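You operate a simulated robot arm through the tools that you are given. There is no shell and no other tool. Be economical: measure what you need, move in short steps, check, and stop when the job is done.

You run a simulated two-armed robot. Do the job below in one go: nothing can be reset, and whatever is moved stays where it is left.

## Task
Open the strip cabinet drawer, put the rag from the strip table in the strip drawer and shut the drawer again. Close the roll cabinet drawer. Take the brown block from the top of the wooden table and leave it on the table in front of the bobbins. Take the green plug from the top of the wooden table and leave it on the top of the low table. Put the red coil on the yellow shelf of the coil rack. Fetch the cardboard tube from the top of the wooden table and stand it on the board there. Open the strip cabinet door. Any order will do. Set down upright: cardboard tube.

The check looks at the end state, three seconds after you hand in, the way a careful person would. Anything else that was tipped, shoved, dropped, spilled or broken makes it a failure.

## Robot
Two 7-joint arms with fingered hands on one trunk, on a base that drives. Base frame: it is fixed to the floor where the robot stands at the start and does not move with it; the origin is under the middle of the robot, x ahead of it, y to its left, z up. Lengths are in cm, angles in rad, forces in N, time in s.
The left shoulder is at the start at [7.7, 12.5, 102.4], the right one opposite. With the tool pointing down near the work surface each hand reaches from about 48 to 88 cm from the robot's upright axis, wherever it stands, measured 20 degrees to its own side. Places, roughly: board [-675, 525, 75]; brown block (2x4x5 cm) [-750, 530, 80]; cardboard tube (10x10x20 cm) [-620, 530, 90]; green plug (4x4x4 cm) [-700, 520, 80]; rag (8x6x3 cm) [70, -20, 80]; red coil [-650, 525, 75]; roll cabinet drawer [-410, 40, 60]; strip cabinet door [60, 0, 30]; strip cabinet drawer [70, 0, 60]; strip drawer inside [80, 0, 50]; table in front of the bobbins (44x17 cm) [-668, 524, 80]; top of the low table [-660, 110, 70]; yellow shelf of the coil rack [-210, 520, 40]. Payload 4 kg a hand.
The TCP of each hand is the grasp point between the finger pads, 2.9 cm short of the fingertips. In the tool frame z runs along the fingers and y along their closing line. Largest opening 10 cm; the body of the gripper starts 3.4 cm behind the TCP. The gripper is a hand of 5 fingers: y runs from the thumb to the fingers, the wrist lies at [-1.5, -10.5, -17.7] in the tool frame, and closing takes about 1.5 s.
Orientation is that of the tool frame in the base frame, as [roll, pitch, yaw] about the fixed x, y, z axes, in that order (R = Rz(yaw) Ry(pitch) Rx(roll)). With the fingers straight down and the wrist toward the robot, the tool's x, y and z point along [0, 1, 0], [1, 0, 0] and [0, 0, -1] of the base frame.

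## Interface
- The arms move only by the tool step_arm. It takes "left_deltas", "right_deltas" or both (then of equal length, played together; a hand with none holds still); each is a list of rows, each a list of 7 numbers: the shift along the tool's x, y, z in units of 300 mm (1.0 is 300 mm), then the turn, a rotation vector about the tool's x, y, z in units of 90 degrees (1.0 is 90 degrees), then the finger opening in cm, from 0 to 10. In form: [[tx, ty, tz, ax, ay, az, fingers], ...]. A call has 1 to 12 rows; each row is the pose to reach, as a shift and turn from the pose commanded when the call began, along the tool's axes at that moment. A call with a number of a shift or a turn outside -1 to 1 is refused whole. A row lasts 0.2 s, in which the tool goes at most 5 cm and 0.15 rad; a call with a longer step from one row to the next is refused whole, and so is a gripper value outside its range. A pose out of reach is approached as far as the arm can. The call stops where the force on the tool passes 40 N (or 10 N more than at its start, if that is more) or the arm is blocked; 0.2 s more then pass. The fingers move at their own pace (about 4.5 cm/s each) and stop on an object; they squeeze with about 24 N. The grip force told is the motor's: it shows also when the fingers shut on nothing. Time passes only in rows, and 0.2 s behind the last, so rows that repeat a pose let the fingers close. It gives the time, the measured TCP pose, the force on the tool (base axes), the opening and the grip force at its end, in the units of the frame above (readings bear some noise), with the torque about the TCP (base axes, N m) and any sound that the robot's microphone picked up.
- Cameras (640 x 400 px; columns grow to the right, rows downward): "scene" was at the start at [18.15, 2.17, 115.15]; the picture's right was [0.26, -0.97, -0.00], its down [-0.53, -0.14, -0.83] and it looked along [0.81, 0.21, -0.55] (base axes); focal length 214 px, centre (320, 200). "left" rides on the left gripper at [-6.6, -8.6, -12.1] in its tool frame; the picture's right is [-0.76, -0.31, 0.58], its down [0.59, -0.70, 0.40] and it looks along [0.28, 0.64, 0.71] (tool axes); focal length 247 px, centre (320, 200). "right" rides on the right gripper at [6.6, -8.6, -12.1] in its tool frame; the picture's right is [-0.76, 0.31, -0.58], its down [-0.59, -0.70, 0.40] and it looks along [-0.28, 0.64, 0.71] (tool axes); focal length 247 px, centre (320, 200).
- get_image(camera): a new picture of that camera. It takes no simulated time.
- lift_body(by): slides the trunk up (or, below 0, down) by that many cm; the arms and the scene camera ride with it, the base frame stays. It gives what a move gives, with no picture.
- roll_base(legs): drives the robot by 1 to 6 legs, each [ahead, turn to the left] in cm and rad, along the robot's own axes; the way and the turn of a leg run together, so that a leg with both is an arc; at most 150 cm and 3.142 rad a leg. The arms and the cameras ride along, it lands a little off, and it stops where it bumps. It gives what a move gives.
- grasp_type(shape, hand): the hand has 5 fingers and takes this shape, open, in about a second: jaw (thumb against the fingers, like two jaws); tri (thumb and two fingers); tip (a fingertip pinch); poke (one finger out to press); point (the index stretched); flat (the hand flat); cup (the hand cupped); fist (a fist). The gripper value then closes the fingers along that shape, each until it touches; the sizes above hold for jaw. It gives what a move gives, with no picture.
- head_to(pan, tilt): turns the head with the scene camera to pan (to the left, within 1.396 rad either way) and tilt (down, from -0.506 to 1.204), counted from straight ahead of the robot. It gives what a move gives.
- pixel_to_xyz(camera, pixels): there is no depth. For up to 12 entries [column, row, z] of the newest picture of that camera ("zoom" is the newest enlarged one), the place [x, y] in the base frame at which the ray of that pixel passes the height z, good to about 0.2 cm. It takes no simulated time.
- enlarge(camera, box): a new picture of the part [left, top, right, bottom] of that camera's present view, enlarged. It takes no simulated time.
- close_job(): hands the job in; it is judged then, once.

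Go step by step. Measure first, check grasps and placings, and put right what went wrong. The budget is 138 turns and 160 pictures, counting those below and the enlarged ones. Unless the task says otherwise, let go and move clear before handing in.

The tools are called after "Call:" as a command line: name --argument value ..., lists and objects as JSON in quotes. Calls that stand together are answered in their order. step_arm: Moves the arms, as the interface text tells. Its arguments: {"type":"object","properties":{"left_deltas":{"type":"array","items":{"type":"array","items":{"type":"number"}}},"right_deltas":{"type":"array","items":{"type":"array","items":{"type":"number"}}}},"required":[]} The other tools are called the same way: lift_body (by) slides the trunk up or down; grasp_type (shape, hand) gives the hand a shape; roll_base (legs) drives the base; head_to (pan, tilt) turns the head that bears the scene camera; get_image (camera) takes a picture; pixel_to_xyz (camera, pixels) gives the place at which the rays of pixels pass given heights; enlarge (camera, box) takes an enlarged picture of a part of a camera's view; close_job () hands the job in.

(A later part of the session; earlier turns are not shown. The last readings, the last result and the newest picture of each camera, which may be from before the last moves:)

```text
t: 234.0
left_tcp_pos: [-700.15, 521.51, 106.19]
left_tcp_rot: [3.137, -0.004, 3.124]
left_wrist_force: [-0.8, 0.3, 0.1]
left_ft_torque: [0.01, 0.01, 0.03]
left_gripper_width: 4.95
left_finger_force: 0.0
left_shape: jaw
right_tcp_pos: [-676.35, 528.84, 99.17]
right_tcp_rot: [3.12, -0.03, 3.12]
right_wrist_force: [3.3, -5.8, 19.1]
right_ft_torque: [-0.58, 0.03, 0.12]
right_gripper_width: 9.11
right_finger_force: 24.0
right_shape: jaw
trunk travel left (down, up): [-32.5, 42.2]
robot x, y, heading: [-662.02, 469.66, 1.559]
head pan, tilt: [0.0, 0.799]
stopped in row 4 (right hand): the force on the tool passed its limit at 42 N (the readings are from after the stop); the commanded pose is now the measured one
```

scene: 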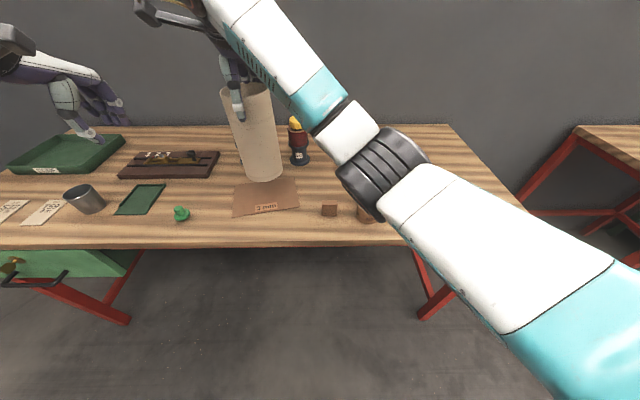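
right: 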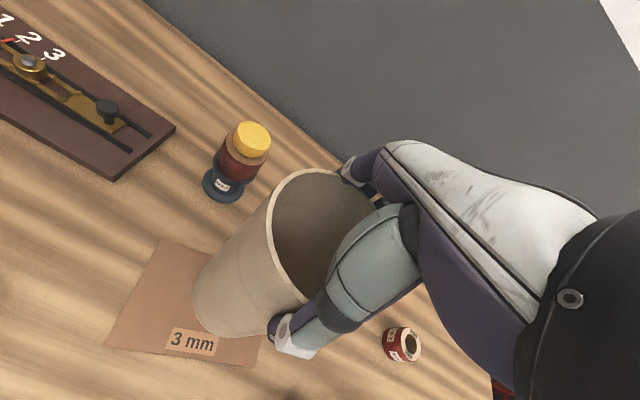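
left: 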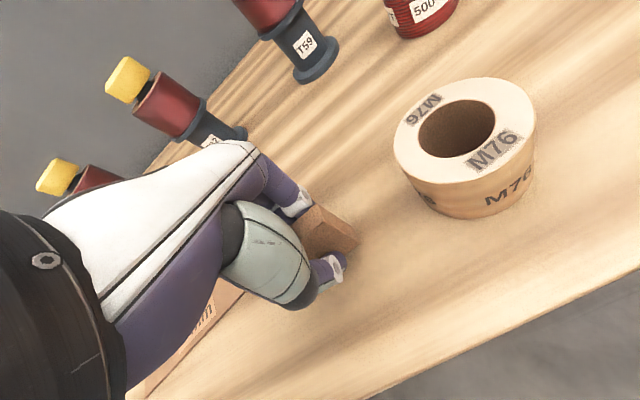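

Contact. I'll open fully and raise straight up, slowly at first.

Call:
step_arm --right_deltas '[[0, 0, -0.005, 0.01, 0, 0, 6], [0, 0, -0.005, 0.01, 0, 0, 10], [0, 0, -0.005, 0.01, 0, 0, 10], [0, 0, -0.005, 0.01, 0, 0, 10], [0, 0, -0.03, 0.01, 0, 0, 10], [0, 0, -0.07, 0.01, 0, 0, 10], [0, 0, -0.12, 0.01, 0, 0, 10], [0, 0, -0.18, 0.01, 0, 0, 10], [0, 0, -0.28, 0.01, 0, 0, 10], [0, 0, -0.4, 0.01, 0, 0, 10], [0, 0, -0.52, 0.01, 0, 0, 10]]'

Call:
get_image --camera "right"

```text
t: 236.4
left_tcp_pos: [-699.96, 521.73, 106.28]
left_tcp_rot: [3.136, -0.007, 3.123]
left_wrist_force: [0.7, 0.2, 0.8]
left_ft_torque: [0.01, 0.02, 0.01]
left_gripper_width: 4.93
left_finger_force: 0.0
left_shape: jaw
right_tcp_pos: [-675.79, 528.58, 114.44]
right_tcp_rot: [-3.138, -0.026, 3.121]
right_wrist_force: [-0.1, -0.6, -1.4]
right_ft_torque: [0.02, 0.03, 0.0]
right_gripper_width: 9.98
right_finger_force: 0.0
right_shape: jaw
trunk travel left (down, up): [-32.5, 42.2]
robot x, y, heading: [-662.04, 469.65, 1.559]
head pan, tilt: [0.0, 0.799]
```

```text
50 pictures are left
```

right: 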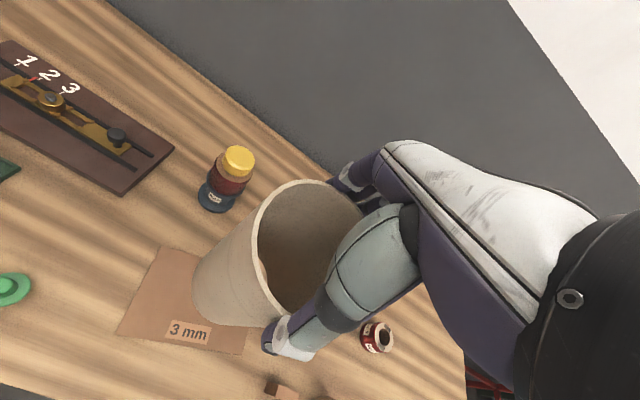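

The tube may have risen with the hand, so I'll check with the scene camera.

Call:
enlarge --camera "scene" --box '[180, 40, 380, 220]'

```text
2.22 times, centred on (280, 130) of scene
```

zoom: 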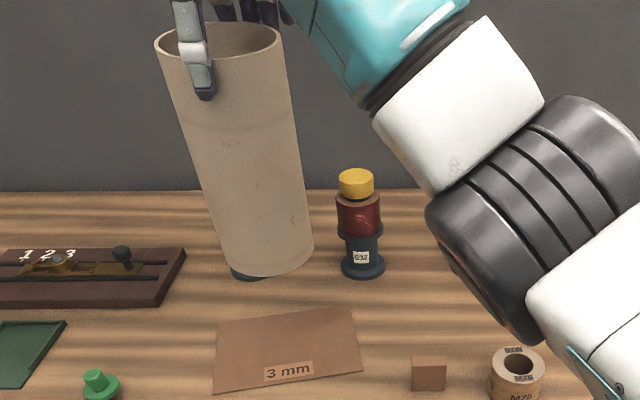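

The tube came up jammed between the open fingers. I'll set it back down on the board first (15 cm down).

Call:
step_arm --right_deltas '[[0, 0, 0.12, 0, 0, 0, 10], [0, 0, 0.24, 0, 0, 0, 10], [0, 0, 0.36, 0, 0, 0, 10], [0, 0, 0.44, 0, 0, 0, 10], [0, 0, 0.48, 0, 0, 0, 10], [0, 0, 0.5, 0, 0, 0, 10], [0, 0, 0.515, 0, 0, 0, 10]]'

Call:
get_image --camera "right"

Call:
enlarge --camera "scene" --box '[180, 60, 380, 220]'

```text
t: 237.3
left_tcp_pos: [-700.04, 521.59, 106.4]
left_tcp_rot: [3.135, -0.006, 3.125]
left_wrist_force: [-0.2, -0.1, 0.0]
left_ft_torque: [-0.02, 0.01, -0.02]
left_gripper_width: 4.95
left_finger_force: 0.1
left_shape: jaw
right_tcp_pos: [-676.54, 528.46, 104.6]
right_tcp_rot: [3.115, -0.044, 3.124]
right_wrist_force: [-2.6, 1.8, 30.0]
right_ft_torque: [-2.18, 0.1, -0.21]
right_gripper_width: 9.99
right_finger_force: 0.1
right_shape: jaw
trunk travel left (down, up): [-32.5, 42.2]
robot x, y, heading: [-662.01, 469.46, 1.557]
head pan, tilt: [0.0, 0.799]
stopped in row 4 (right hand): the force on the tool passed its limit at 44 N (the readings are from after the stop); the commanded pose is now the measured one
```

```text
48 pictures are left
```

right: 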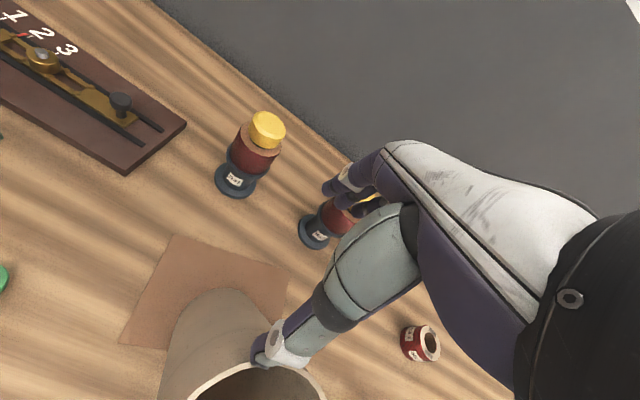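

```text
2.50 times, centred on (280, 140) of scene
```

zoom: 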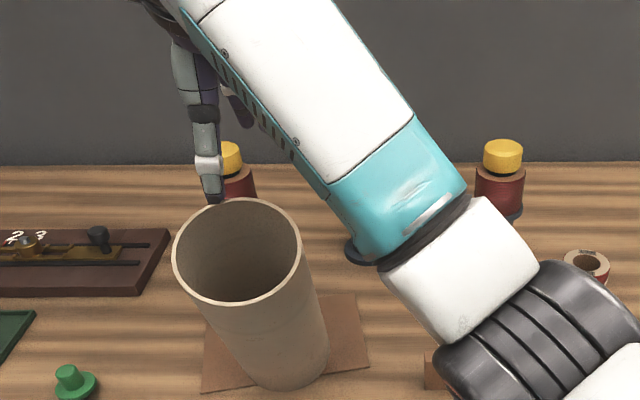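

The tube dropped free but now seems to lean toward me with the thumb on its rim (rim centre about (248,161)). I'll measure its rim and base before moving.

Call:
pixel_to_xyz --camera "zoom" --pixels '[[175, 250, 99.8], [302, 262, 99.8], [238, 200, 99.8], [240, 305, 99.8], [238, 355, 79.9], [328, 345, 79.9], [280, 390, 79.9], [175, 250, 97], [302, 262, 97], [238, 200, 97], [240, 305, 97]]'

Call:
get_image --camera "left"

```text
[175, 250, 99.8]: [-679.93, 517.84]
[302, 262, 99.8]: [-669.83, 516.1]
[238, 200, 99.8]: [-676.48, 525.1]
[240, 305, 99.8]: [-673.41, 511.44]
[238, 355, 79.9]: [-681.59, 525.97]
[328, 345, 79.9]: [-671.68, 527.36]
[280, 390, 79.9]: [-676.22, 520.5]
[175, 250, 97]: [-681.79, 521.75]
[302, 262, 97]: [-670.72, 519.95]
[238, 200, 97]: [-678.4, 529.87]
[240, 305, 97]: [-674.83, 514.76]
```

```text
46 pictures are left
```

left: 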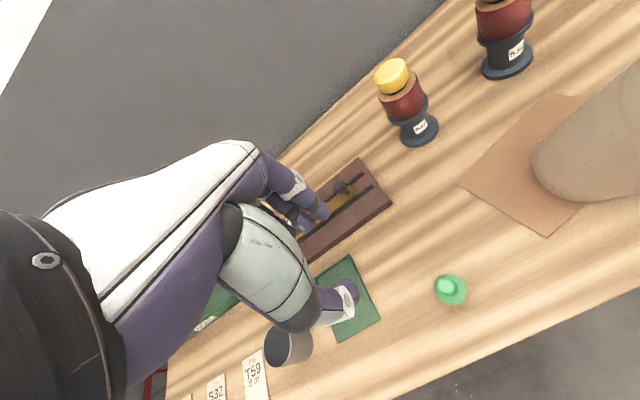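

The tube leans about 19° toward me with its centre still behind the front edge (restoring), held by friction at the thumb. I'll bring the left hand in front of its near side as a guard before releasing.

Call:
step_arm --left_deltas '[[0, -0.14, 0.02, 0, 0, 0, 5], [0, -0.28, 0.05, 0, 0, 0, 5], [0, -0.42, 0.08, 0, 0, 0, 5], [0, -0.56, 0.12, 0, 0, 0, 5], [-0.1, -0.62, 0.18, 0, 0, 0, 5], [-0.23, -0.62, 0.24, 0, 0, 0, 5], [-0.36, -0.62, 0.3, 0, 0, 0, 5], [-0.49, -0.62, 0.36, 0, 0, 0, 5], [-0.62, -0.62, 0.4, 0, 0, 0, 5], [-0.74, -0.62, 0.43, 0, 0, 0, 5], [-0.82, -0.62, 0.43, 0, 0, 0, 5]]'

Call:
get_image --camera "left"

Call:
get_image --camera "scene"

```text
t: 239.7
left_tcp_pos: [-674.71, 511.37, 93.04]
left_tcp_rot: [3.138, -0.004, 3.126]
left_wrist_force: [1.1, -1.9, 0.7]
left_ft_torque: [0.03, 0.02, 0.02]
left_gripper_width: 4.9
left_finger_force: 0.0
left_shape: jaw
left hand out of reach, approached as far as the arm can: row 5, 6, 7, 8, 9, 10, 11
right_tcp_pos: [-676.17, 528.68, 103.46]
right_tcp_rot: [3.135, -0.031, 3.118]
right_wrist_force: [0.5, 0.6, 5.1]
right_ft_torque: [-0.38, 0.01, -0.02]
right_gripper_width: 10.01
right_finger_force: 0.0
right_shape: jaw
trunk travel left (down, up): [-32.5, 42.2]
robot x, y, heading: [-661.97, 469.66, 1.556]
head pan, tilt: [0.0, 0.799]
```

```text
45 pictures are left
```

left: 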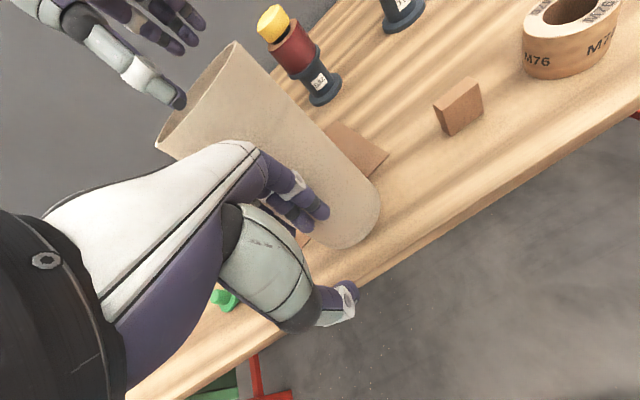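

```text
44 pictures are left
```

scene: 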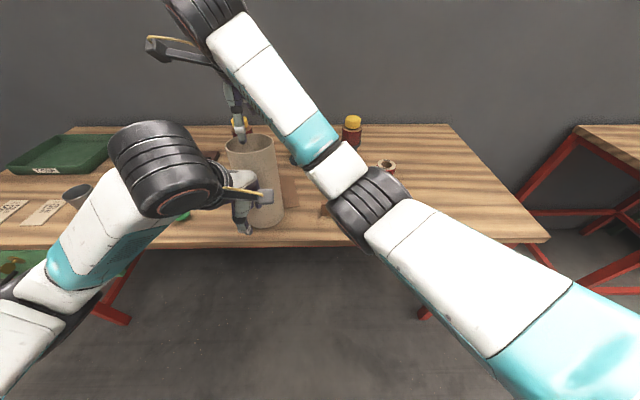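

The left hand is now guarding the near side. I'll re-measure the tube's base and rim.

Call:
enlarge --camera "scene" --box '[190, 110, 350, 250]'

Call:
pixel_to_xyz --camera "scene" --pixels '[[265, 228, 79.6], [284, 215, 79.6], [274, 143, 99.6], [227, 143, 99.6], [250, 133, 99.6], [252, 155, 97], [265, 245, 79.6]]'

```text
2.86 times, centred on (270, 180) of scene
```

zoom: 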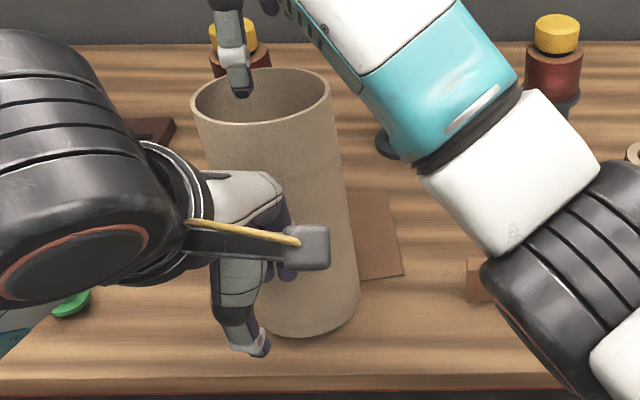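

```text
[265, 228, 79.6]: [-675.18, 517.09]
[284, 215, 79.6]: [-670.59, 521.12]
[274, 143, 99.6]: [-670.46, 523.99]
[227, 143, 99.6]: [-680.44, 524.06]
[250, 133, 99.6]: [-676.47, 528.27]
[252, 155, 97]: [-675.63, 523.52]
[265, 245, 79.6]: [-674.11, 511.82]
```

The tube is now nearly upright, rim centre about (-675.4, 524), but its base has slid forward half off the board. I'll raise the right hand clear, recentre over the rim, and withdraw the left a little.

Call:
step_arm --right_deltas '[[0, 0, -0.07, 0, 0, 0, 10], [0, 0, -0.15, 0, 0, 0, 10], [0, -0.08, -0.2, 0, 0, 0, 10], [-0.02, -0.15, -0.2, 0, 0, 0, 10], [-0.02, -0.15, -0.2, 0, 0, 0, 10], [-0.02, -0.15, -0.2, 0, 0, 0, 10]]' --left_deltas '[[0, 0, 0, 0, 0, 0, 5], [0, 0, 0, 0, 0, 0, 5], [0, 0, 0, 0, 0, 0, 5], [0, 0, 0, 0, 0, 0, 5], [0.005, -0.03, 0, 0, 0, 0, 5], [0.01, -0.06, 0, 0, 0, 0, 5]]'

Call:
get_image --camera "left"

Call:
enlarge --camera "scene" --box '[190, 110, 350, 250]'

```text
t: 241.1
left_tcp_pos: [-674.69, 511.41, 92.97]
left_tcp_rot: [3.139, -0.005, 3.124]
left_wrist_force: [-0.2, -0.1, 0.1]
left_ft_torque: [0.03, 0.01, 0.02]
left_gripper_width: 4.97
left_finger_force: 0.0
left_shape: jaw
left hand out of reach, approached as far as the arm can: row 5, 6
right_tcp_pos: [-675.65, 524.03, 110.04]
right_tcp_rot: [3.127, -0.036, 3.121]
right_wrist_force: [0.8, -1.3, -0.4]
right_ft_torque: [0.02, 0.02, -0.02]
right_gripper_width: 9.98
right_finger_force: 0.1
right_shape: jaw
trunk travel left (down, up): [-32.5, 42.2]
robot x, y, heading: [-661.64, 469.8, 1.56]
head pan, tilt: [0.0, 0.799]
```

```text
42 pictures are left
```

left: 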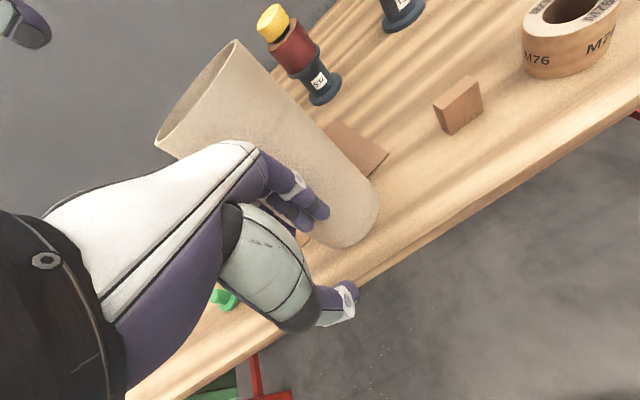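

```text
2.86 times, centred on (270, 180) of scene
```

zoom: 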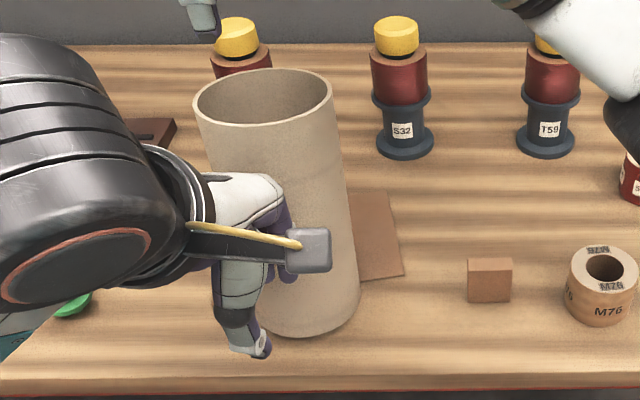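

Call:
pixel_to_xyz --camera "zoom" --pixels '[[194, 105, 99.7], [333, 98, 99.7], [265, 68, 99.7], [268, 128, 99.7], [360, 290, 79.7], [300, 337, 79.7], [355, 310, 79.7]]'

Call:
enlarge --camera "right" --box '[120, 120, 440, 320]'

```text
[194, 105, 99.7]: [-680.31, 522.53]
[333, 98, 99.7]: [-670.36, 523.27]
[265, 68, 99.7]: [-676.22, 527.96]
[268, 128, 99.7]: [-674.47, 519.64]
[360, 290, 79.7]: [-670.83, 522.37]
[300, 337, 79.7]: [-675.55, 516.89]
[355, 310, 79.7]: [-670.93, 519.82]
```

```text
2.00 times, centred on (280, 220) of right
```

zoom: 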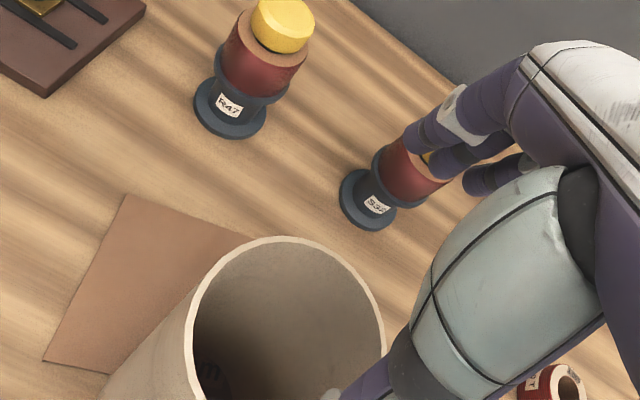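

Call:
pixel_to_xyz --camera "zoom" --pixels '[[185, 345, 99.7], [386, 340, 99.7], [283, 236, 99.7], [205, 280, 99.7], [360, 280, 99.7], [43, 360, 79.9], [125, 194, 79.9]]'

```text
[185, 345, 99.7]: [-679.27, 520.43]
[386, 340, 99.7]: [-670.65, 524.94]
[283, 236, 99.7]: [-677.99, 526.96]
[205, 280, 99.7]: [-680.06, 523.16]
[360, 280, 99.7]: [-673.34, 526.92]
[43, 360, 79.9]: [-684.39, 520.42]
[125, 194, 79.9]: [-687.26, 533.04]
```

The rim centre is (-675.2, 522.8) and the tube is standing by itself. I'll move the left hand aside and bring the right down for a shallow grip, tips about 1.6 cm below the rim.

Call:
step_arm --left_deltas '[[0.1, 0, 0, 0, 0, 0, 5], [0.24, 0, -0.05, 0, 0, 0, 5], [0.38, 0, -0.12, 0, 0, 0, 5], [0.52, 0, -0.2, 0, 0, 0, 5], [0.66, 0, -0.25, 0, 0, 0, 5], [0.75, 0, -0.3, 0, 0, 0, 5]]'

Call:
step_arm --right_deltas '[[-0.015, -0.04, 0, 0.01, 0, 0, 10], [-0.015, -0.04, 0.1, 0.01, 0, 0, 10], [-0.015, -0.04, 0.18, 0.01, 0, 0, 10], [-0.015, -0.04, 0.24, 0.01, 0, 0, 10], [-0.015, -0.04, 0.27, 0.01, 0, 0, 10], [-0.015, -0.04, 0.295, 0.01, 0, 0, 10]]'

Call:
enlarge --camera "scene" --box '[180, 80, 380, 240]'

```text
t: 242.5
left_tcp_pos: [-697.11, 511.74, 102.01]
left_tcp_rot: [3.136, -0.005, 3.124]
left_wrist_force: [0.3, -0.4, 0.2]
left_ft_torque: [0.0, -0.02, 0.0]
left_gripper_width: 4.99
left_finger_force: 0.1
left_shape: jaw
left hand out of reach, approached as far as the arm can: row 1, 2
right_tcp_pos: [-675.66, 524.05, 109.91]
right_tcp_rot: [3.128, -0.036, 3.121]
right_wrist_force: [-0.3, -0.8, 0.5]
right_ft_torque: [0.03, -0.01, 0.01]
right_gripper_width: 9.99
right_finger_force: 0.1
right_shape: jaw
trunk travel left (down, up): [-32.5, 42.2]
robot x, y, heading: [-662.02, 469.73, 1.558]
head pan, tilt: [0.0, 0.799]
```

```text
t: 243.8
left_tcp_pos: [-697.05, 511.59, 102.16]
left_tcp_rot: [3.134, -0.004, 3.124]
left_wrist_force: [0.2, -0.2, 0.4]
left_ft_torque: [0.01, 0.01, -0.01]
left_gripper_width: 4.99
left_finger_force: 0.0
left_shape: jaw
right_tcp_pos: [-675.69, 522.91, 102.57]
right_tcp_rot: [3.126, -0.052, 3.125]
right_wrist_force: [1.0, -0.3, 30.6]
right_ft_torque: [-2.22, -0.05, 0.12]
right_gripper_width: 9.99
right_finger_force: 0.0
right_shape: jaw
trunk travel left (down, up): [-32.5, 42.2]
robot x, y, heading: [-661.97, 469.42, 1.56]
head pan, tilt: [0.0, 0.799]
stopped in row 6 (right hand): the force on the tool passed its limit at 43 N (the readings are from after the stop); the commanded pose is now the measured one
```

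```text
2.50 times, centred on (280, 160) of scene
```

zoom: 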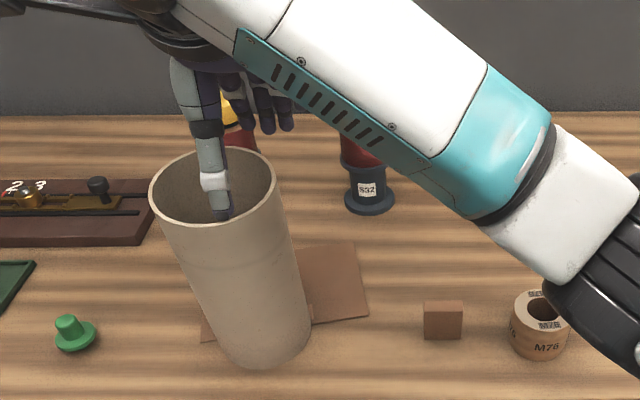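

The thumb landed just inside the near rim, so the tube's top is about 2 cm nearer (it tilts slightly on the board edge). I'll lift and retry at y about 520.8.

Call:
step_arm --right_deltas '[[0, 0, -0.05, 0.01, 0, 0, 10], [0, -0.035, -0.09, 0.01, 0, 0, 10], [0, -0.07, -0.09, 0.01, 0, 0, 10], [0, -0.07, -0.03, 0.01, 0, 0, 10], [0, -0.07, 0.0, 0.01, 0, 0, 10], [0, -0.07, 0.025, 0.01, 0, 0, 10]]'

Call:
enlarge --camera "scene" --box '[180, 80, 380, 240]'

Call:
get_image --camera "left"

```text
t: 245.2
left_tcp_pos: [-696.96, 511.7, 102.08]
left_tcp_rot: [3.135, -0.005, 3.125]
left_wrist_force: [0.0, -0.4, 0.5]
left_ft_torque: [0.02, 0.03, 0.0]
left_gripper_width: 4.96
left_finger_force: 0.0
left_shape: jaw
right_tcp_pos: [-675.74, 520.9, 100.97]
right_tcp_rot: [-3.132, -0.045, 3.124]
right_wrist_force: [0.1, -0.5, -0.1]
right_ft_torque: [-0.01, -0.02, -0.01]
right_gripper_width: 9.99
right_finger_force: 0.0
right_shape: jaw
trunk travel left (down, up): [-32.5, 42.2]
robot x, y, heading: [-662.1, 469.62, 1.555]
head pan, tilt: [0.0, 0.799]
```

```text
2.50 times, centred on (280, 160) of scene
```

zoom: 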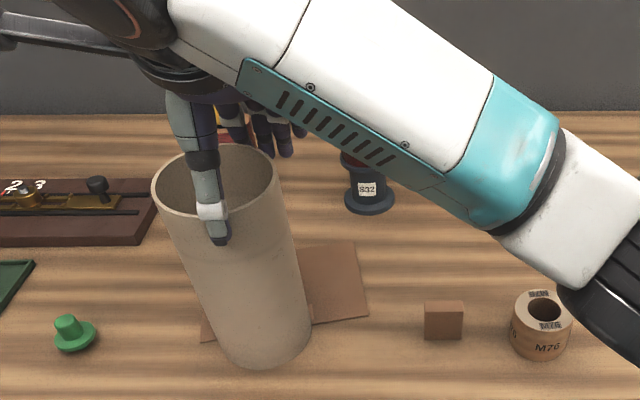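

```text
37 pictures are left
```

left: 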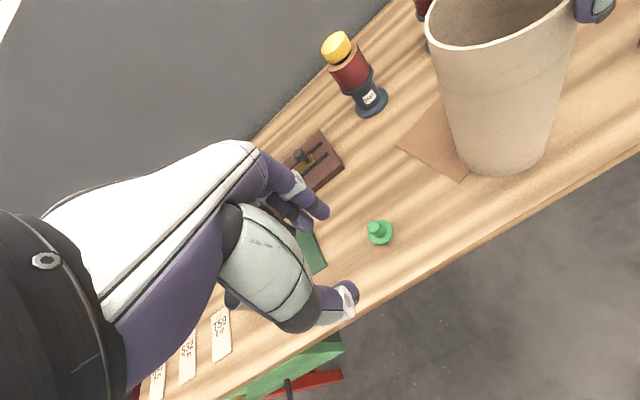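

No contact and straddling now, with tips about 1.6 cm below the rim. I'll close, lift 2.5 cm and shift 7.5 cm back over the board.

Call:
step_arm --right_deltas '[[0, 0, 0, 0, 0, 0, 7], [0, 0, 0, 0, 0, 0, 7], [0, 0, 0, 0, 0, 0, 7], [0, 0, 0, 0, 0, 0, 7], [0, 0, -0.03, 0, 0, 0, 7], [0, 0, -0.085, 0, 0, 0, 7], [0, 0.05, -0.085, 0, 0, 0, 7], [0, 0.12, -0.085, 0, 0, 0, 7], [0, 0.19, -0.085, 0, 0, 0, 7], [0, 0.25, -0.085, 0, 0, 0, 7], [0, 0.25, -0.085, 0, 0, 0, 7]]'

Call:
get_image --camera "left"

Call:
enlarge --camera "scene" --box '[180, 80, 380, 240]'

```text
t: 247.6
left_tcp_pos: [-697.03, 511.68, 102.09]
left_tcp_rot: [3.136, -0.004, 3.124]
left_wrist_force: [1.0, 0.3, 0.2]
left_ft_torque: [0.01, 0.03, 0.0]
left_gripper_width: 5.0
left_finger_force: 0.0
left_shape: jaw
right_tcp_pos: [-675.43, 528.52, 103.64]
right_tcp_rot: [-3.132, -0.046, 3.123]
right_wrist_force: [-0.7, -1.1, -2.4]
right_ft_torque: [-0.02, -0.03, -0.01]
right_gripper_width: 8.8
right_finger_force: 24.2
right_shape: jaw
trunk travel left (down, up): [-32.5, 42.2]
robot x, y, heading: [-662.14, 469.52, 1.555]
head pan, tilt: [0.0, 0.799]
```

```text
36 pictures are left
```

left: 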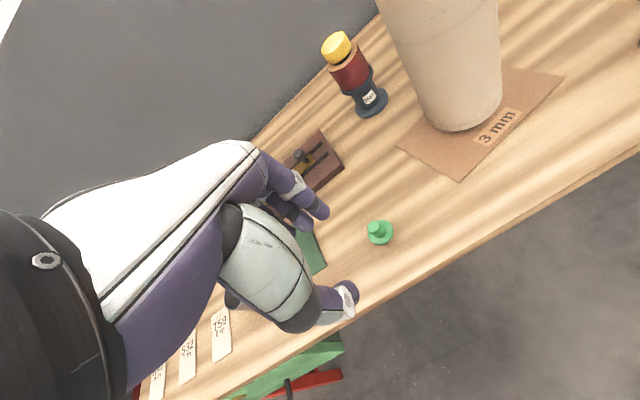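

```text
2.50 times, centred on (280, 160) of scene
```

zoom: 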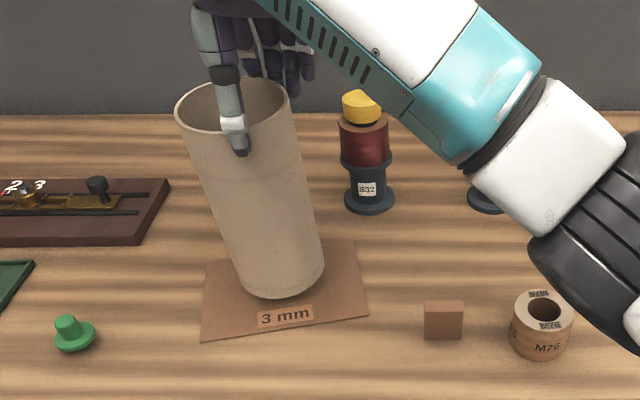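

The tube is over the board. I'll lower slowly until contact.

Call:
step_arm --right_deltas '[[0, 0, 0.03, 0, 0, 0, 7], [0, 0, 0.055, 0, 0, 0, 7], [0, 0, 0.07, 0, 0, 0, 7], [0, 0, 0.08, 0, 0, 0, 7], [0, 0, 0.088, 0, 0, 0, 7]]'

```text
t: 248.8
left_tcp_pos: [-696.98, 511.59, 102.26]
left_tcp_rot: [3.136, -0.005, 3.124]
left_wrist_force: [-0.3, 0.3, -0.1]
left_ft_torque: [-0.01, -0.01, -0.01]
left_gripper_width: 5.0
left_finger_force: 0.0
left_shape: jaw
right_tcp_pos: [-675.62, 528.38, 101.33]
right_tcp_rot: [-3.141, -0.05, 3.124]
right_wrist_force: [3.4, 2.6, 18.3]
right_ft_torque: [-0.16, 0.0, -0.03]
right_gripper_width: 8.72
right_finger_force: 23.8
right_shape: jaw
trunk travel left (down, up): [-32.5, 42.2]
robot x, y, heading: [-661.77, 469.68, 1.556]
head pan, tilt: [0.0, 0.799]
```

Contact at 18 N. I'll open and rise only 1 cm, then check whether the tube stays.

Call:
step_arm --right_deltas '[[0, 0, 0, 0, 0, 0, 10], [0, 0, 0, 0, 0, 0, 10], [0, 0, 0, 0, 0, 0, 10], [0, 0, 0, 0, 0, 0, 10], [0, 0, -0.01, 0, 0, 0, 10], [0, 0, -0.02, 0, 0, 0, 10], [0, 0, -0.035, 0, 0, 0, 10], [0, 0, -0.035, 0, 0, 0, 10]]'

Call:
enlarge --camera "scene" --box '[180, 80, 380, 240]'

```text
t: 250.6
left_tcp_pos: [-697.02, 511.76, 102.13]
left_tcp_rot: [3.135, -0.006, 3.125]
left_wrist_force: [0.5, -0.4, 0.7]
left_ft_torque: [0.0, -0.03, -0.01]
left_gripper_width: 4.99
left_finger_force: 0.1
left_shape: jaw
right_tcp_pos: [-675.59, 528.29, 102.11]
right_tcp_rot: [-3.132, -0.045, 3.123]
right_wrist_force: [0.0, -0.3, 0.6]
right_ft_torque: [0.03, -0.02, 0.01]
right_gripper_width: 9.99
right_finger_force: 0.1
right_shape: jaw
trunk travel left (down, up): [-32.5, 42.2]
robot x, y, heading: [-661.57, 469.45, 1.553]
head pan, tilt: [0.0, 0.799]
```

```text
2.50 times, centred on (280, 160) of scene
```

zoom: 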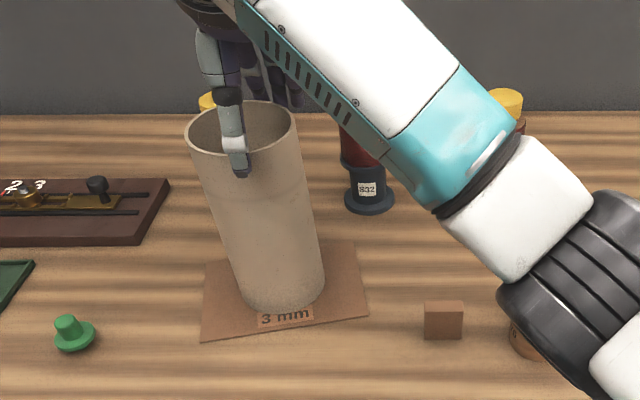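

The hand is unloaded and the tube stays standing on the board. I'll continue straight up slowly.

Call:
step_arm --right_deltas '[[0, 0, -0.02, 0, 0, 0, 10], [0, 0, -0.05, 0, 0, 0, 10], [0, 0, -0.09, 0, 0, 0, 10], [0, 0, -0.15, 0, 0, 0, 10], [0, 0, -0.24, 0, 0, 0, 10], [0, 0, -0.36, 0, 0, 0, 10]]'

Call:
enlarge --camera "scene" --box '[180, 40, 380, 240]'

```text
t: 252.0
left_tcp_pos: [-697.05, 511.71, 102.15]
left_tcp_rot: [3.135, -0.006, 3.124]
left_wrist_force: [0.4, 0.2, 0.2]
left_ft_torque: [0.01, 0.04, 0.01]
left_gripper_width: 5.0
left_finger_force: 0.1
left_shape: jaw
right_tcp_pos: [-675.08, 528.39, 112.95]
right_tcp_rot: [-3.133, -0.045, 3.124]
right_wrist_force: [-0.2, 0.0, -0.3]
right_ft_torque: [0.01, 0.04, -0.01]
right_gripper_width: 9.99
right_finger_force: 0.1
right_shape: jaw
trunk travel left (down, up): [-32.5, 42.2]
robot x, y, heading: [-662.05, 469.74, 1.557]
head pan, tilt: [0.0, 0.799]
```

```text
2.00 times, centred on (280, 140) of scene
```

zoom: 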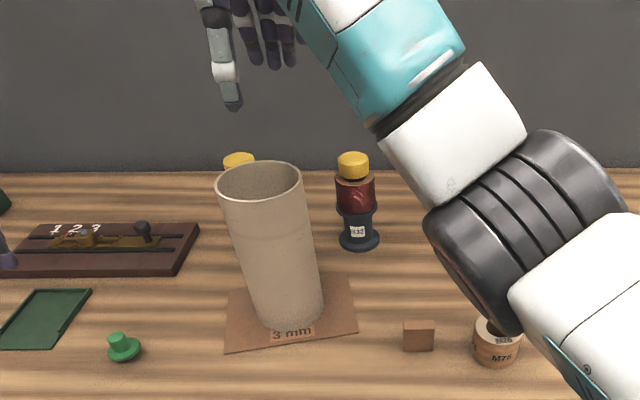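

The tube stands cleanly on the board. Turns are limited, so I'll now move both hands at once: the right toward the red coil and the left over the green plug.

Call:
step_arm --right_deltas '[[-0.13, 0, 0, 0, 0, 0, 9], [-0.27, 0.03, 0, 0, 0, 0, 9], [-0.41, 0.06, 0, 0, 0, 0, 9], [-0.55, 0.1, 0, 0, 0, 0, 9], [-0.69, 0.15, 0, 0, 0, 0, 9], [-0.83, 0.2, 0, 0, 0, 0, 8], [-0.95, 0.26, 0, 0, 0, 0, 8], [-1.0, 0.3, 0.05, 0, 0, 0, 8]]' --left_deltas '[[0, 0.05, 0, 0, 0, 0, 6], [0, 0.1, 0, 0, 0, 0, 6], [0, 0.15, 0, 0, 0, 0, 6], [0, 0.2, 0, 0, 0, 0, 6], [0, 0.26, 0.06, 0, 0, 0, 6], [0, 0.31, 0.12, 0, 0, 0, 6], [0, 0.31, 0.2, 0, 0, 0, 6], [0, 0.31, 0.25, 0, 0, 0, 6]]'

Call:
get_image --camera "left"

Call:
get_image --camera "right"

Call:
get_image --camera "scene"

```text
t: 253.8
left_tcp_pos: [-696.95, 521.27, 94.68]
left_tcp_rot: [3.136, -0.006, 3.125]
left_wrist_force: [-0.7, 0.9, -0.3]
left_ft_torque: [0.02, 0.01, 0.0]
left_gripper_width: 5.98
left_finger_force: 0.1
left_shape: jaw
right_tcp_pos: [-644.83, 537.08, 109.79]
right_tcp_rot: [-3.133, -0.046, 3.123]
right_wrist_force: [0.3, 0.0, 0.2]
right_ft_torque: [0.03, -0.02, 0.01]
right_gripper_width: 8.03
right_finger_force: 0.0
right_shape: jaw
trunk travel left (down, up): [-32.5, 42.2]
robot x, y, heading: [-661.91, 469.66, 1.559]
head pan, tilt: [0.0, 0.799]
```

```text
32 pictures are left
```

left: 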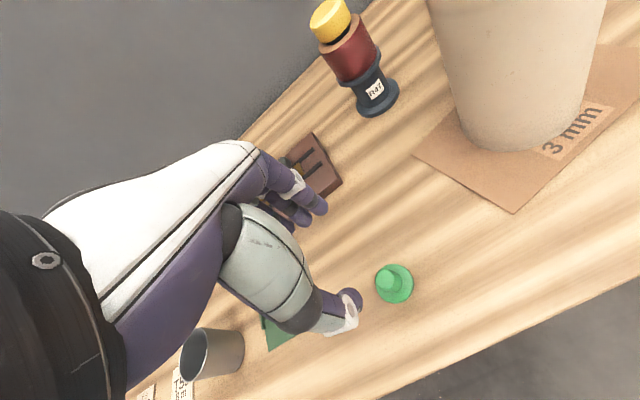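

```text
31 pictures are left
```

right: 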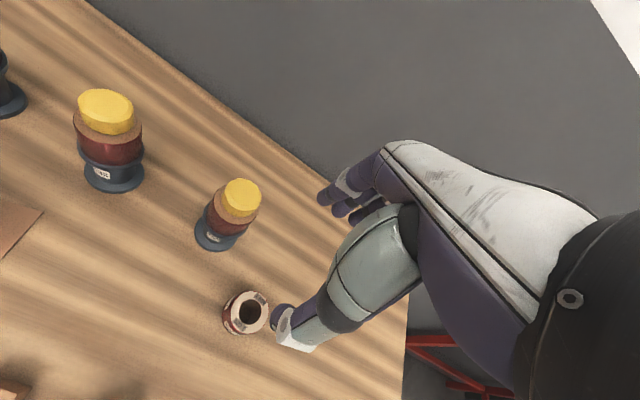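

```text
30 pictures are left
```

scene: 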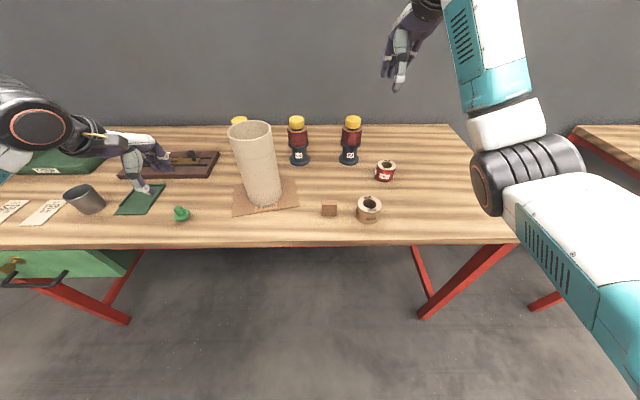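

Call:
pixel_to_xyz --camera "left" --pixels '[[396, 285, 80], [387, 280, 83]]'

Call:
pixel_to_xyz --camera "right" --pixels '[[251, 311, 84], [228, 311, 84], [271, 311, 84], [225, 320, 80]]'

Call:
pixel_to_xyz --camera "scene" --pixels '[[386, 165, 84], [385, 181, 79.6], [376, 165, 84], [396, 165, 84], [182, 216, 80]]'

```text
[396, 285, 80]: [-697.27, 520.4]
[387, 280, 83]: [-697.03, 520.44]
```

```text
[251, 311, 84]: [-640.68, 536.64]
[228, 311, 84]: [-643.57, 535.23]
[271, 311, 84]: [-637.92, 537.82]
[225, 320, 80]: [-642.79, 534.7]
```

```text
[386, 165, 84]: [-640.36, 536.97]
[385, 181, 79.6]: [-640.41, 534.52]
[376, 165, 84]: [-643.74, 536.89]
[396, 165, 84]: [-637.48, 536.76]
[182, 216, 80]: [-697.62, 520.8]
```

Coil centre (-640.5, 536.9), plug centre (-697.1, 520.45). I'll descend and grasp both at once.

Call:
step_arm --right_deltas '[[-0.143, -0.005, 0.0, 0, 0, 0, 8], [-0.143, -0.005, 0.14, 0, 0, 0, 8], [-0.143, -0.005, 0.28, 0, 0, 0, 8], [-0.143, -0.005, 0.42, 0, 0, 0, 8], [-0.143, -0.005, 0.56, 0, 0, 0, 8], [-0.143, -0.005, 0.69, 0, 0, 0, 8], [-0.143, -0.005, 0.81, 0, 0, 0, 8], [-0.143, -0.005, 0.88, 0, 0, 0, 8], [-0.143, -0.005, 0.88, 0, 0, 0, 3], [-0.143, -0.005, 0.88, 0, 0, 0, 3], [-0.143, -0.005, 0.88, 0, 0, 0, 3], [-0.143, -0.005, 0.88, 0, 0, 0, 3]]' --left_deltas '[[0.005, -0.027, 0, 0, 0, 0, 6], [0.005, -0.027, 0.1, 0, 0, 0, 6], [0.005, -0.027, 0.2, 0, 0, 0, 6], [0.005, -0.027, 0.28, 0, 0, 0, 6], [0.005, -0.027, 0.34, 0, 0, 0, 6], [0.005, -0.027, 0.385, 0, 0, 0, 6], [0.005, -0.027, 0.385, 0, 0, 0, 0], [0.005, -0.027, 0.385, 0, 0, 0, 0], [0.005, -0.027, 0.385, 0, 0, 0, 0], [0.005, -0.027, 0.385, 0, 0, 0, 0], [0.005, -0.027, 0.385, 0, 0, 0, 0], [0.005, -0.027, 0.385, 0, 0, 0, 0]]'

Call:
get_image --camera "scene"

```text
t: 256.4
left_tcp_pos: [-697.15, 520.38, 83.03]
left_tcp_rot: [3.137, -0.007, 3.124]
left_wrist_force: [-0.2, -0.4, 0.1]
left_ft_torque: [0.0, -0.01, 0.01]
left_gripper_width: 2.76
left_finger_force: 24.0
left_shape: jaw
right_tcp_pos: [-641.95, 536.42, 83.32]
right_tcp_rot: [-3.132, -0.046, 3.124]
right_wrist_force: [-0.7, -0.6, -0.4]
right_ft_torque: [0.01, -0.02, 0.01]
right_gripper_width: 4.57
right_finger_force: 23.9
right_shape: jaw
trunk travel left (down, up): [-32.5, 42.2]
robot x, y, heading: [-661.83, 469.27, 1.558]
head pan, tilt: [0.0, 0.799]
```

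```text
29 pictures are left
```

scene: 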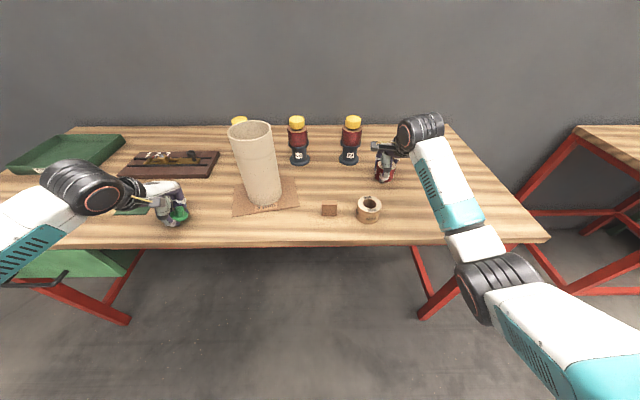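

Both are gripped (plug 2.8 cm, coil 4.6 cm). I'll lift both straight up, then back out and drive to the coil rack.

Call:
step_arm --right_deltas '[[0, 0, -0.1, 0, 0, 0, 3], [0, 0, -0.24, 0, 0, 0, 3], [0, 0, -0.38, 0, 0, 0, 3], [0, 0, -0.52, 0, 0, 0, 3], [0, 0, -0.66, 0, 0, 0, 3], [0, 0, -0.8, 0, 0, 0, 3], [0, 0, -0.88, 0, 0, 0, 3]]' --left_deltas '[[0, 0, -0.1, 0, 0, 0, 0], [0, 0, -0.22, 0, 0, 0, 0], [0, 0, -0.34, 0, 0, 0, 0], [0, 0, -0.46, 0, 0, 0, 0], [0, 0, -0.58, 0, 0, 0, 0], [0, 0, -0.7, 0, 0, 0, 0], [0, 0, -0.7, 0, 0, 0, 0]]'

Call:
roll_base --legs '[[-56, 0], [0, -1.56], [150, 0], [150, 0], [138, 0], [0, 1.57]]'

Call:
get_image --camera "scene"

```text
t: 258.0
left_tcp_pos: [-696.93, 520.22, 104.02]
left_tcp_rot: [3.137, -0.005, 3.124]
left_wrist_force: [0.0, 0.4, -0.3]
left_ft_torque: [0.0, -0.01, -0.01]
left_gripper_width: 2.74
left_finger_force: 24.0
left_shape: jaw
right_tcp_pos: [-640.7, 536.7, 109.84]
right_tcp_rot: [-3.132, -0.046, 3.123]
right_wrist_force: [-0.6, -0.1, -2.0]
right_ft_torque: [0.02, 0.02, -0.03]
right_gripper_width: 4.53
right_finger_force: 23.6
right_shape: jaw
trunk travel left (down, up): [-32.5, 42.2]
robot x, y, heading: [-662.0, 469.81, 1.56]
head pan, tilt: [0.0, 0.799]
```

```text
t: 289.7
left_tcp_pos: [-259.26, 467.56, 103.88]
left_tcp_rot: [3.137, -0.005, -3.137]
left_wrist_force: [1.2, 0.6, -0.2]
left_ft_torque: [0.0, 0.0, -0.03]
left_gripper_width: 2.7
left_finger_force: 23.6
left_shape: jaw
right_tcp_pos: [-203.36, 485.54, 109.8]
right_tcp_rot: [-3.13, -0.047, -3.137]
right_wrist_force: [-0.5, -0.2, -2.2]
right_ft_torque: [-0.02, 0.05, 0.02]
right_gripper_width: 4.48
right_finger_force: 24.3
right_shape: jaw
trunk travel left (down, up): [-32.5, 42.2]
robot x, y, heading: [-222.76, 418.1, 1.58]
head pan, tilt: [0.0, 0.799]
```

```text
28 pictures are left
```

scene: 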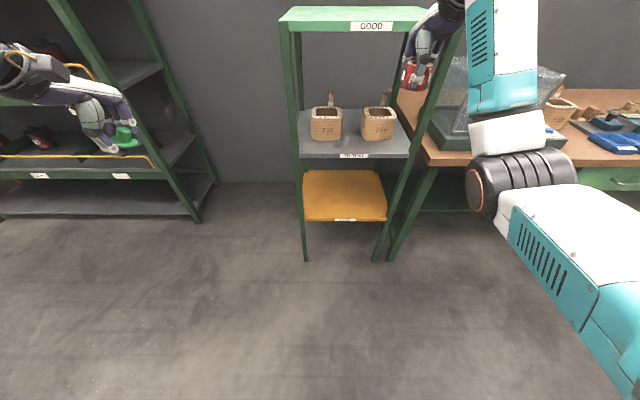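

I'm in front of the rack, yellow shelf at (345,195). I'll measure shelf edges and posts.

Call:
pixel_to_xyz --camera "scene" --pixels '[[305, 221, 40], [388, 221, 40], [305, 172, 40], [385, 172, 40], [300, 158, 75], [410, 158, 75], [300, 158, 65], [305, 260, 0], [376, 260, 0], [288, 30, 110]]'

Call:
lift_body --by -30

Call:
get_image --camera "scene"

```text
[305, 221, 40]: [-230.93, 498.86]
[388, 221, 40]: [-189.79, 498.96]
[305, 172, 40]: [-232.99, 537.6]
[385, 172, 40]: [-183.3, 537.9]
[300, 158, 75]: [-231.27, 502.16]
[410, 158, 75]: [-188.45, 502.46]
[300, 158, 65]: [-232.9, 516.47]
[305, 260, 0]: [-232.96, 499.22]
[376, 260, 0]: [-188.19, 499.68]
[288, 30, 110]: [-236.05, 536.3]
```

```text
t: 292.7
left_tcp_pos: [-259.2, 467.61, 73.96]
left_tcp_rot: [3.136, -0.006, -3.136]
left_wrist_force: [-0.3, 0.5, -0.3]
left_ft_torque: [-0.01, 0.02, -0.02]
left_gripper_width: 2.69
left_finger_force: 23.8
left_shape: jaw
right_tcp_pos: [-203.29, 485.43, 79.89]
right_tcp_rot: [-3.132, -0.044, -3.138]
right_wrist_force: [-0.1, 0.5, -1.9]
right_ft_torque: [0.02, 0.03, 0.01]
right_gripper_width: 4.47
right_finger_force: 23.7
right_shape: jaw
trunk travel left (down, up): [-2.5, 72.2]
robot x, y, heading: [-222.85, 417.71, 1.578]
head pan, tilt: [0.0, 0.799]
```

```text
27 pictures are left
```

scene: 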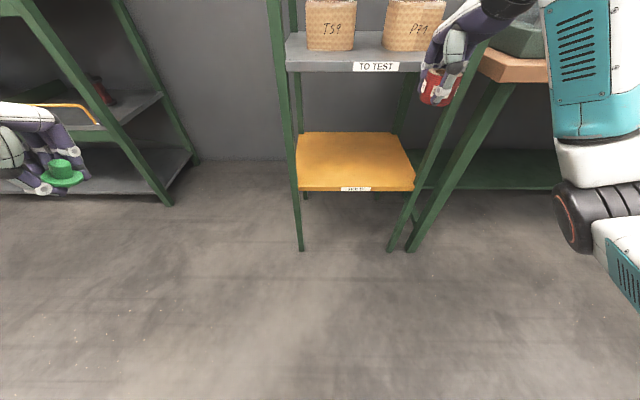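

Yellow shelf front is at y about 499, z about 40, with the upper shelf at about 75. I'll lower the right hand in front of the rack, then drive 14 cm forward.

Call:
step_arm --right_deltas '[[0.02, 0, 0.14, 0, 0, 0, 3], [0.04, 0, 0.28, 0, 0, 0, 3], [0.06, 0, 0.42, 0, 0, 0, 3], [0.08, 0, 0.56, 0, 0, 0, 3], [0.1, 0, 0.7, 0, 0, 0, 3], [0.12, 0, 0.84, 0, 0, 0, 3], [0.12, 0, 0.97, 0, 0, 0, 3]]'

Call:
roll_base --legs '[[14, 0]]'

Call:
get_image --camera "scene"

```text
t: 294.3
left_tcp_pos: [-259.15, 467.7, 73.92]
left_tcp_rot: [3.139, -0.004, -3.137]
left_wrist_force: [0.5, 0.9, 0.4]
left_ft_torque: [0.01, 0.01, -0.01]
left_gripper_width: 2.72
left_finger_force: 24.4
left_shape: jaw
right_tcp_pos: [-208.2, 485.14, 51.01]
right_tcp_rot: [-3.134, -0.045, -3.138]
right_wrist_force: [0.0, -0.2, -2.3]
right_ft_torque: [0.01, 0.04, 0.0]
right_gripper_width: 4.45
right_finger_force: 24.3
right_shape: jaw
trunk travel left (down, up): [-2.5, 72.2]
robot x, y, heading: [-223.04, 417.51, 1.578]
head pan, tilt: [0.0, 0.799]
```

```text
t: 295.6
left_tcp_pos: [-259.37, 481.86, 73.96]
left_tcp_rot: [3.138, -0.005, -3.133]
left_wrist_force: [-0.7, 0.5, -0.2]
left_ft_torque: [0.02, -0.01, 0.0]
left_gripper_width: 2.71
left_finger_force: 23.9
left_shape: jaw
right_tcp_pos: [-208.32, 499.24, 50.89]
right_tcp_rot: [-3.131, -0.045, -3.138]
right_wrist_force: [-0.3, 0.5, -1.7]
right_ft_torque: [0.02, -0.01, 0.0]
right_gripper_width: 4.44
right_finger_force: 24.1
right_shape: jaw
trunk travel left (down, up): [-2.5, 72.2]
robot x, y, heading: [-223.01, 431.78, 1.581]
head pan, tilt: [0.0, 0.799]
```

```text
26 pictures are left
```

scene: 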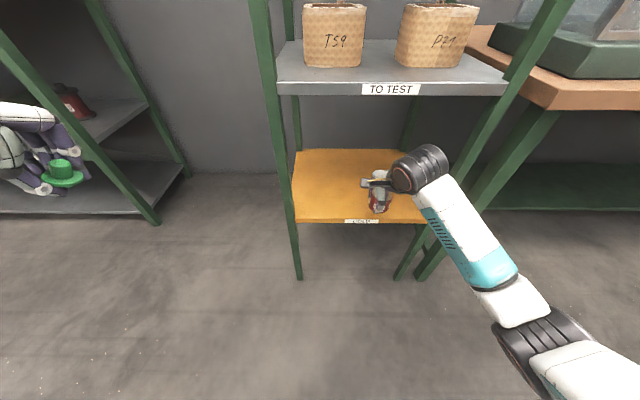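

The coil is at the shelf mouth. I'll move 8.5 cm in and lower until contact.

Call:
step_arm --right_deltas '[[0, 0.1, 0, 0, 0, 0, 3], [0, 0.2, 0, 0, 0, 0, 3], [0, 0.283, 0.02, 0, 0, 0, 3], [0, 0.283, 0.1, 0, 0, 0, 3], [0, 0.283, 0.16, 0, 0, 0, 3], [0, 0.283, 0.19, 0, 0, 0, 3], [0, 0.283, 0.21, 0, 0, 0, 3], [0, 0.283, 0.23, 0, 0, 0, 3], [0, 0.283, 0.25, 0, 0, 0, 3], [0, 0.283, 0.27, 0, 0, 0, 3], [0, 0.283, 0.29, 0, 0, 0, 3]]'

Call:
get_image --camera "right"

```text
t: 297.2
left_tcp_pos: [-259.38, 481.6, 74.01]
left_tcp_rot: [3.137, -0.005, -3.135]
left_wrist_force: [0.8, -0.8, -0.2]
left_ft_torque: [0.03, 0.01, 0.01]
left_gripper_width: 2.74
left_finger_force: 23.5
left_shape: jaw
right_tcp_pos: [-208.84, 508.1, 46.03]
right_tcp_rot: [3.123, -0.052, -3.135]
right_wrist_force: [-0.5, -2.1, 16.8]
right_ft_torque: [-0.16, -0.06, 0.02]
right_gripper_width: 4.69
right_finger_force: 24.4
right_shape: jaw
trunk travel left (down, up): [-2.5, 72.2]
robot x, y, heading: [-223.14, 431.84, 1.583]
head pan, tilt: [0.0, 0.799]
stopped in row 8 (right hand): the force on the tool passed its limit at 44 N (the readings are from after the stop); the commanded pose is now the measured one
```

```text
25 pictures are left
```

right: 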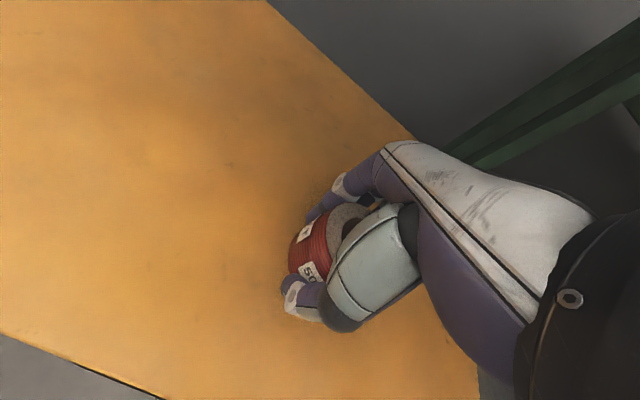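

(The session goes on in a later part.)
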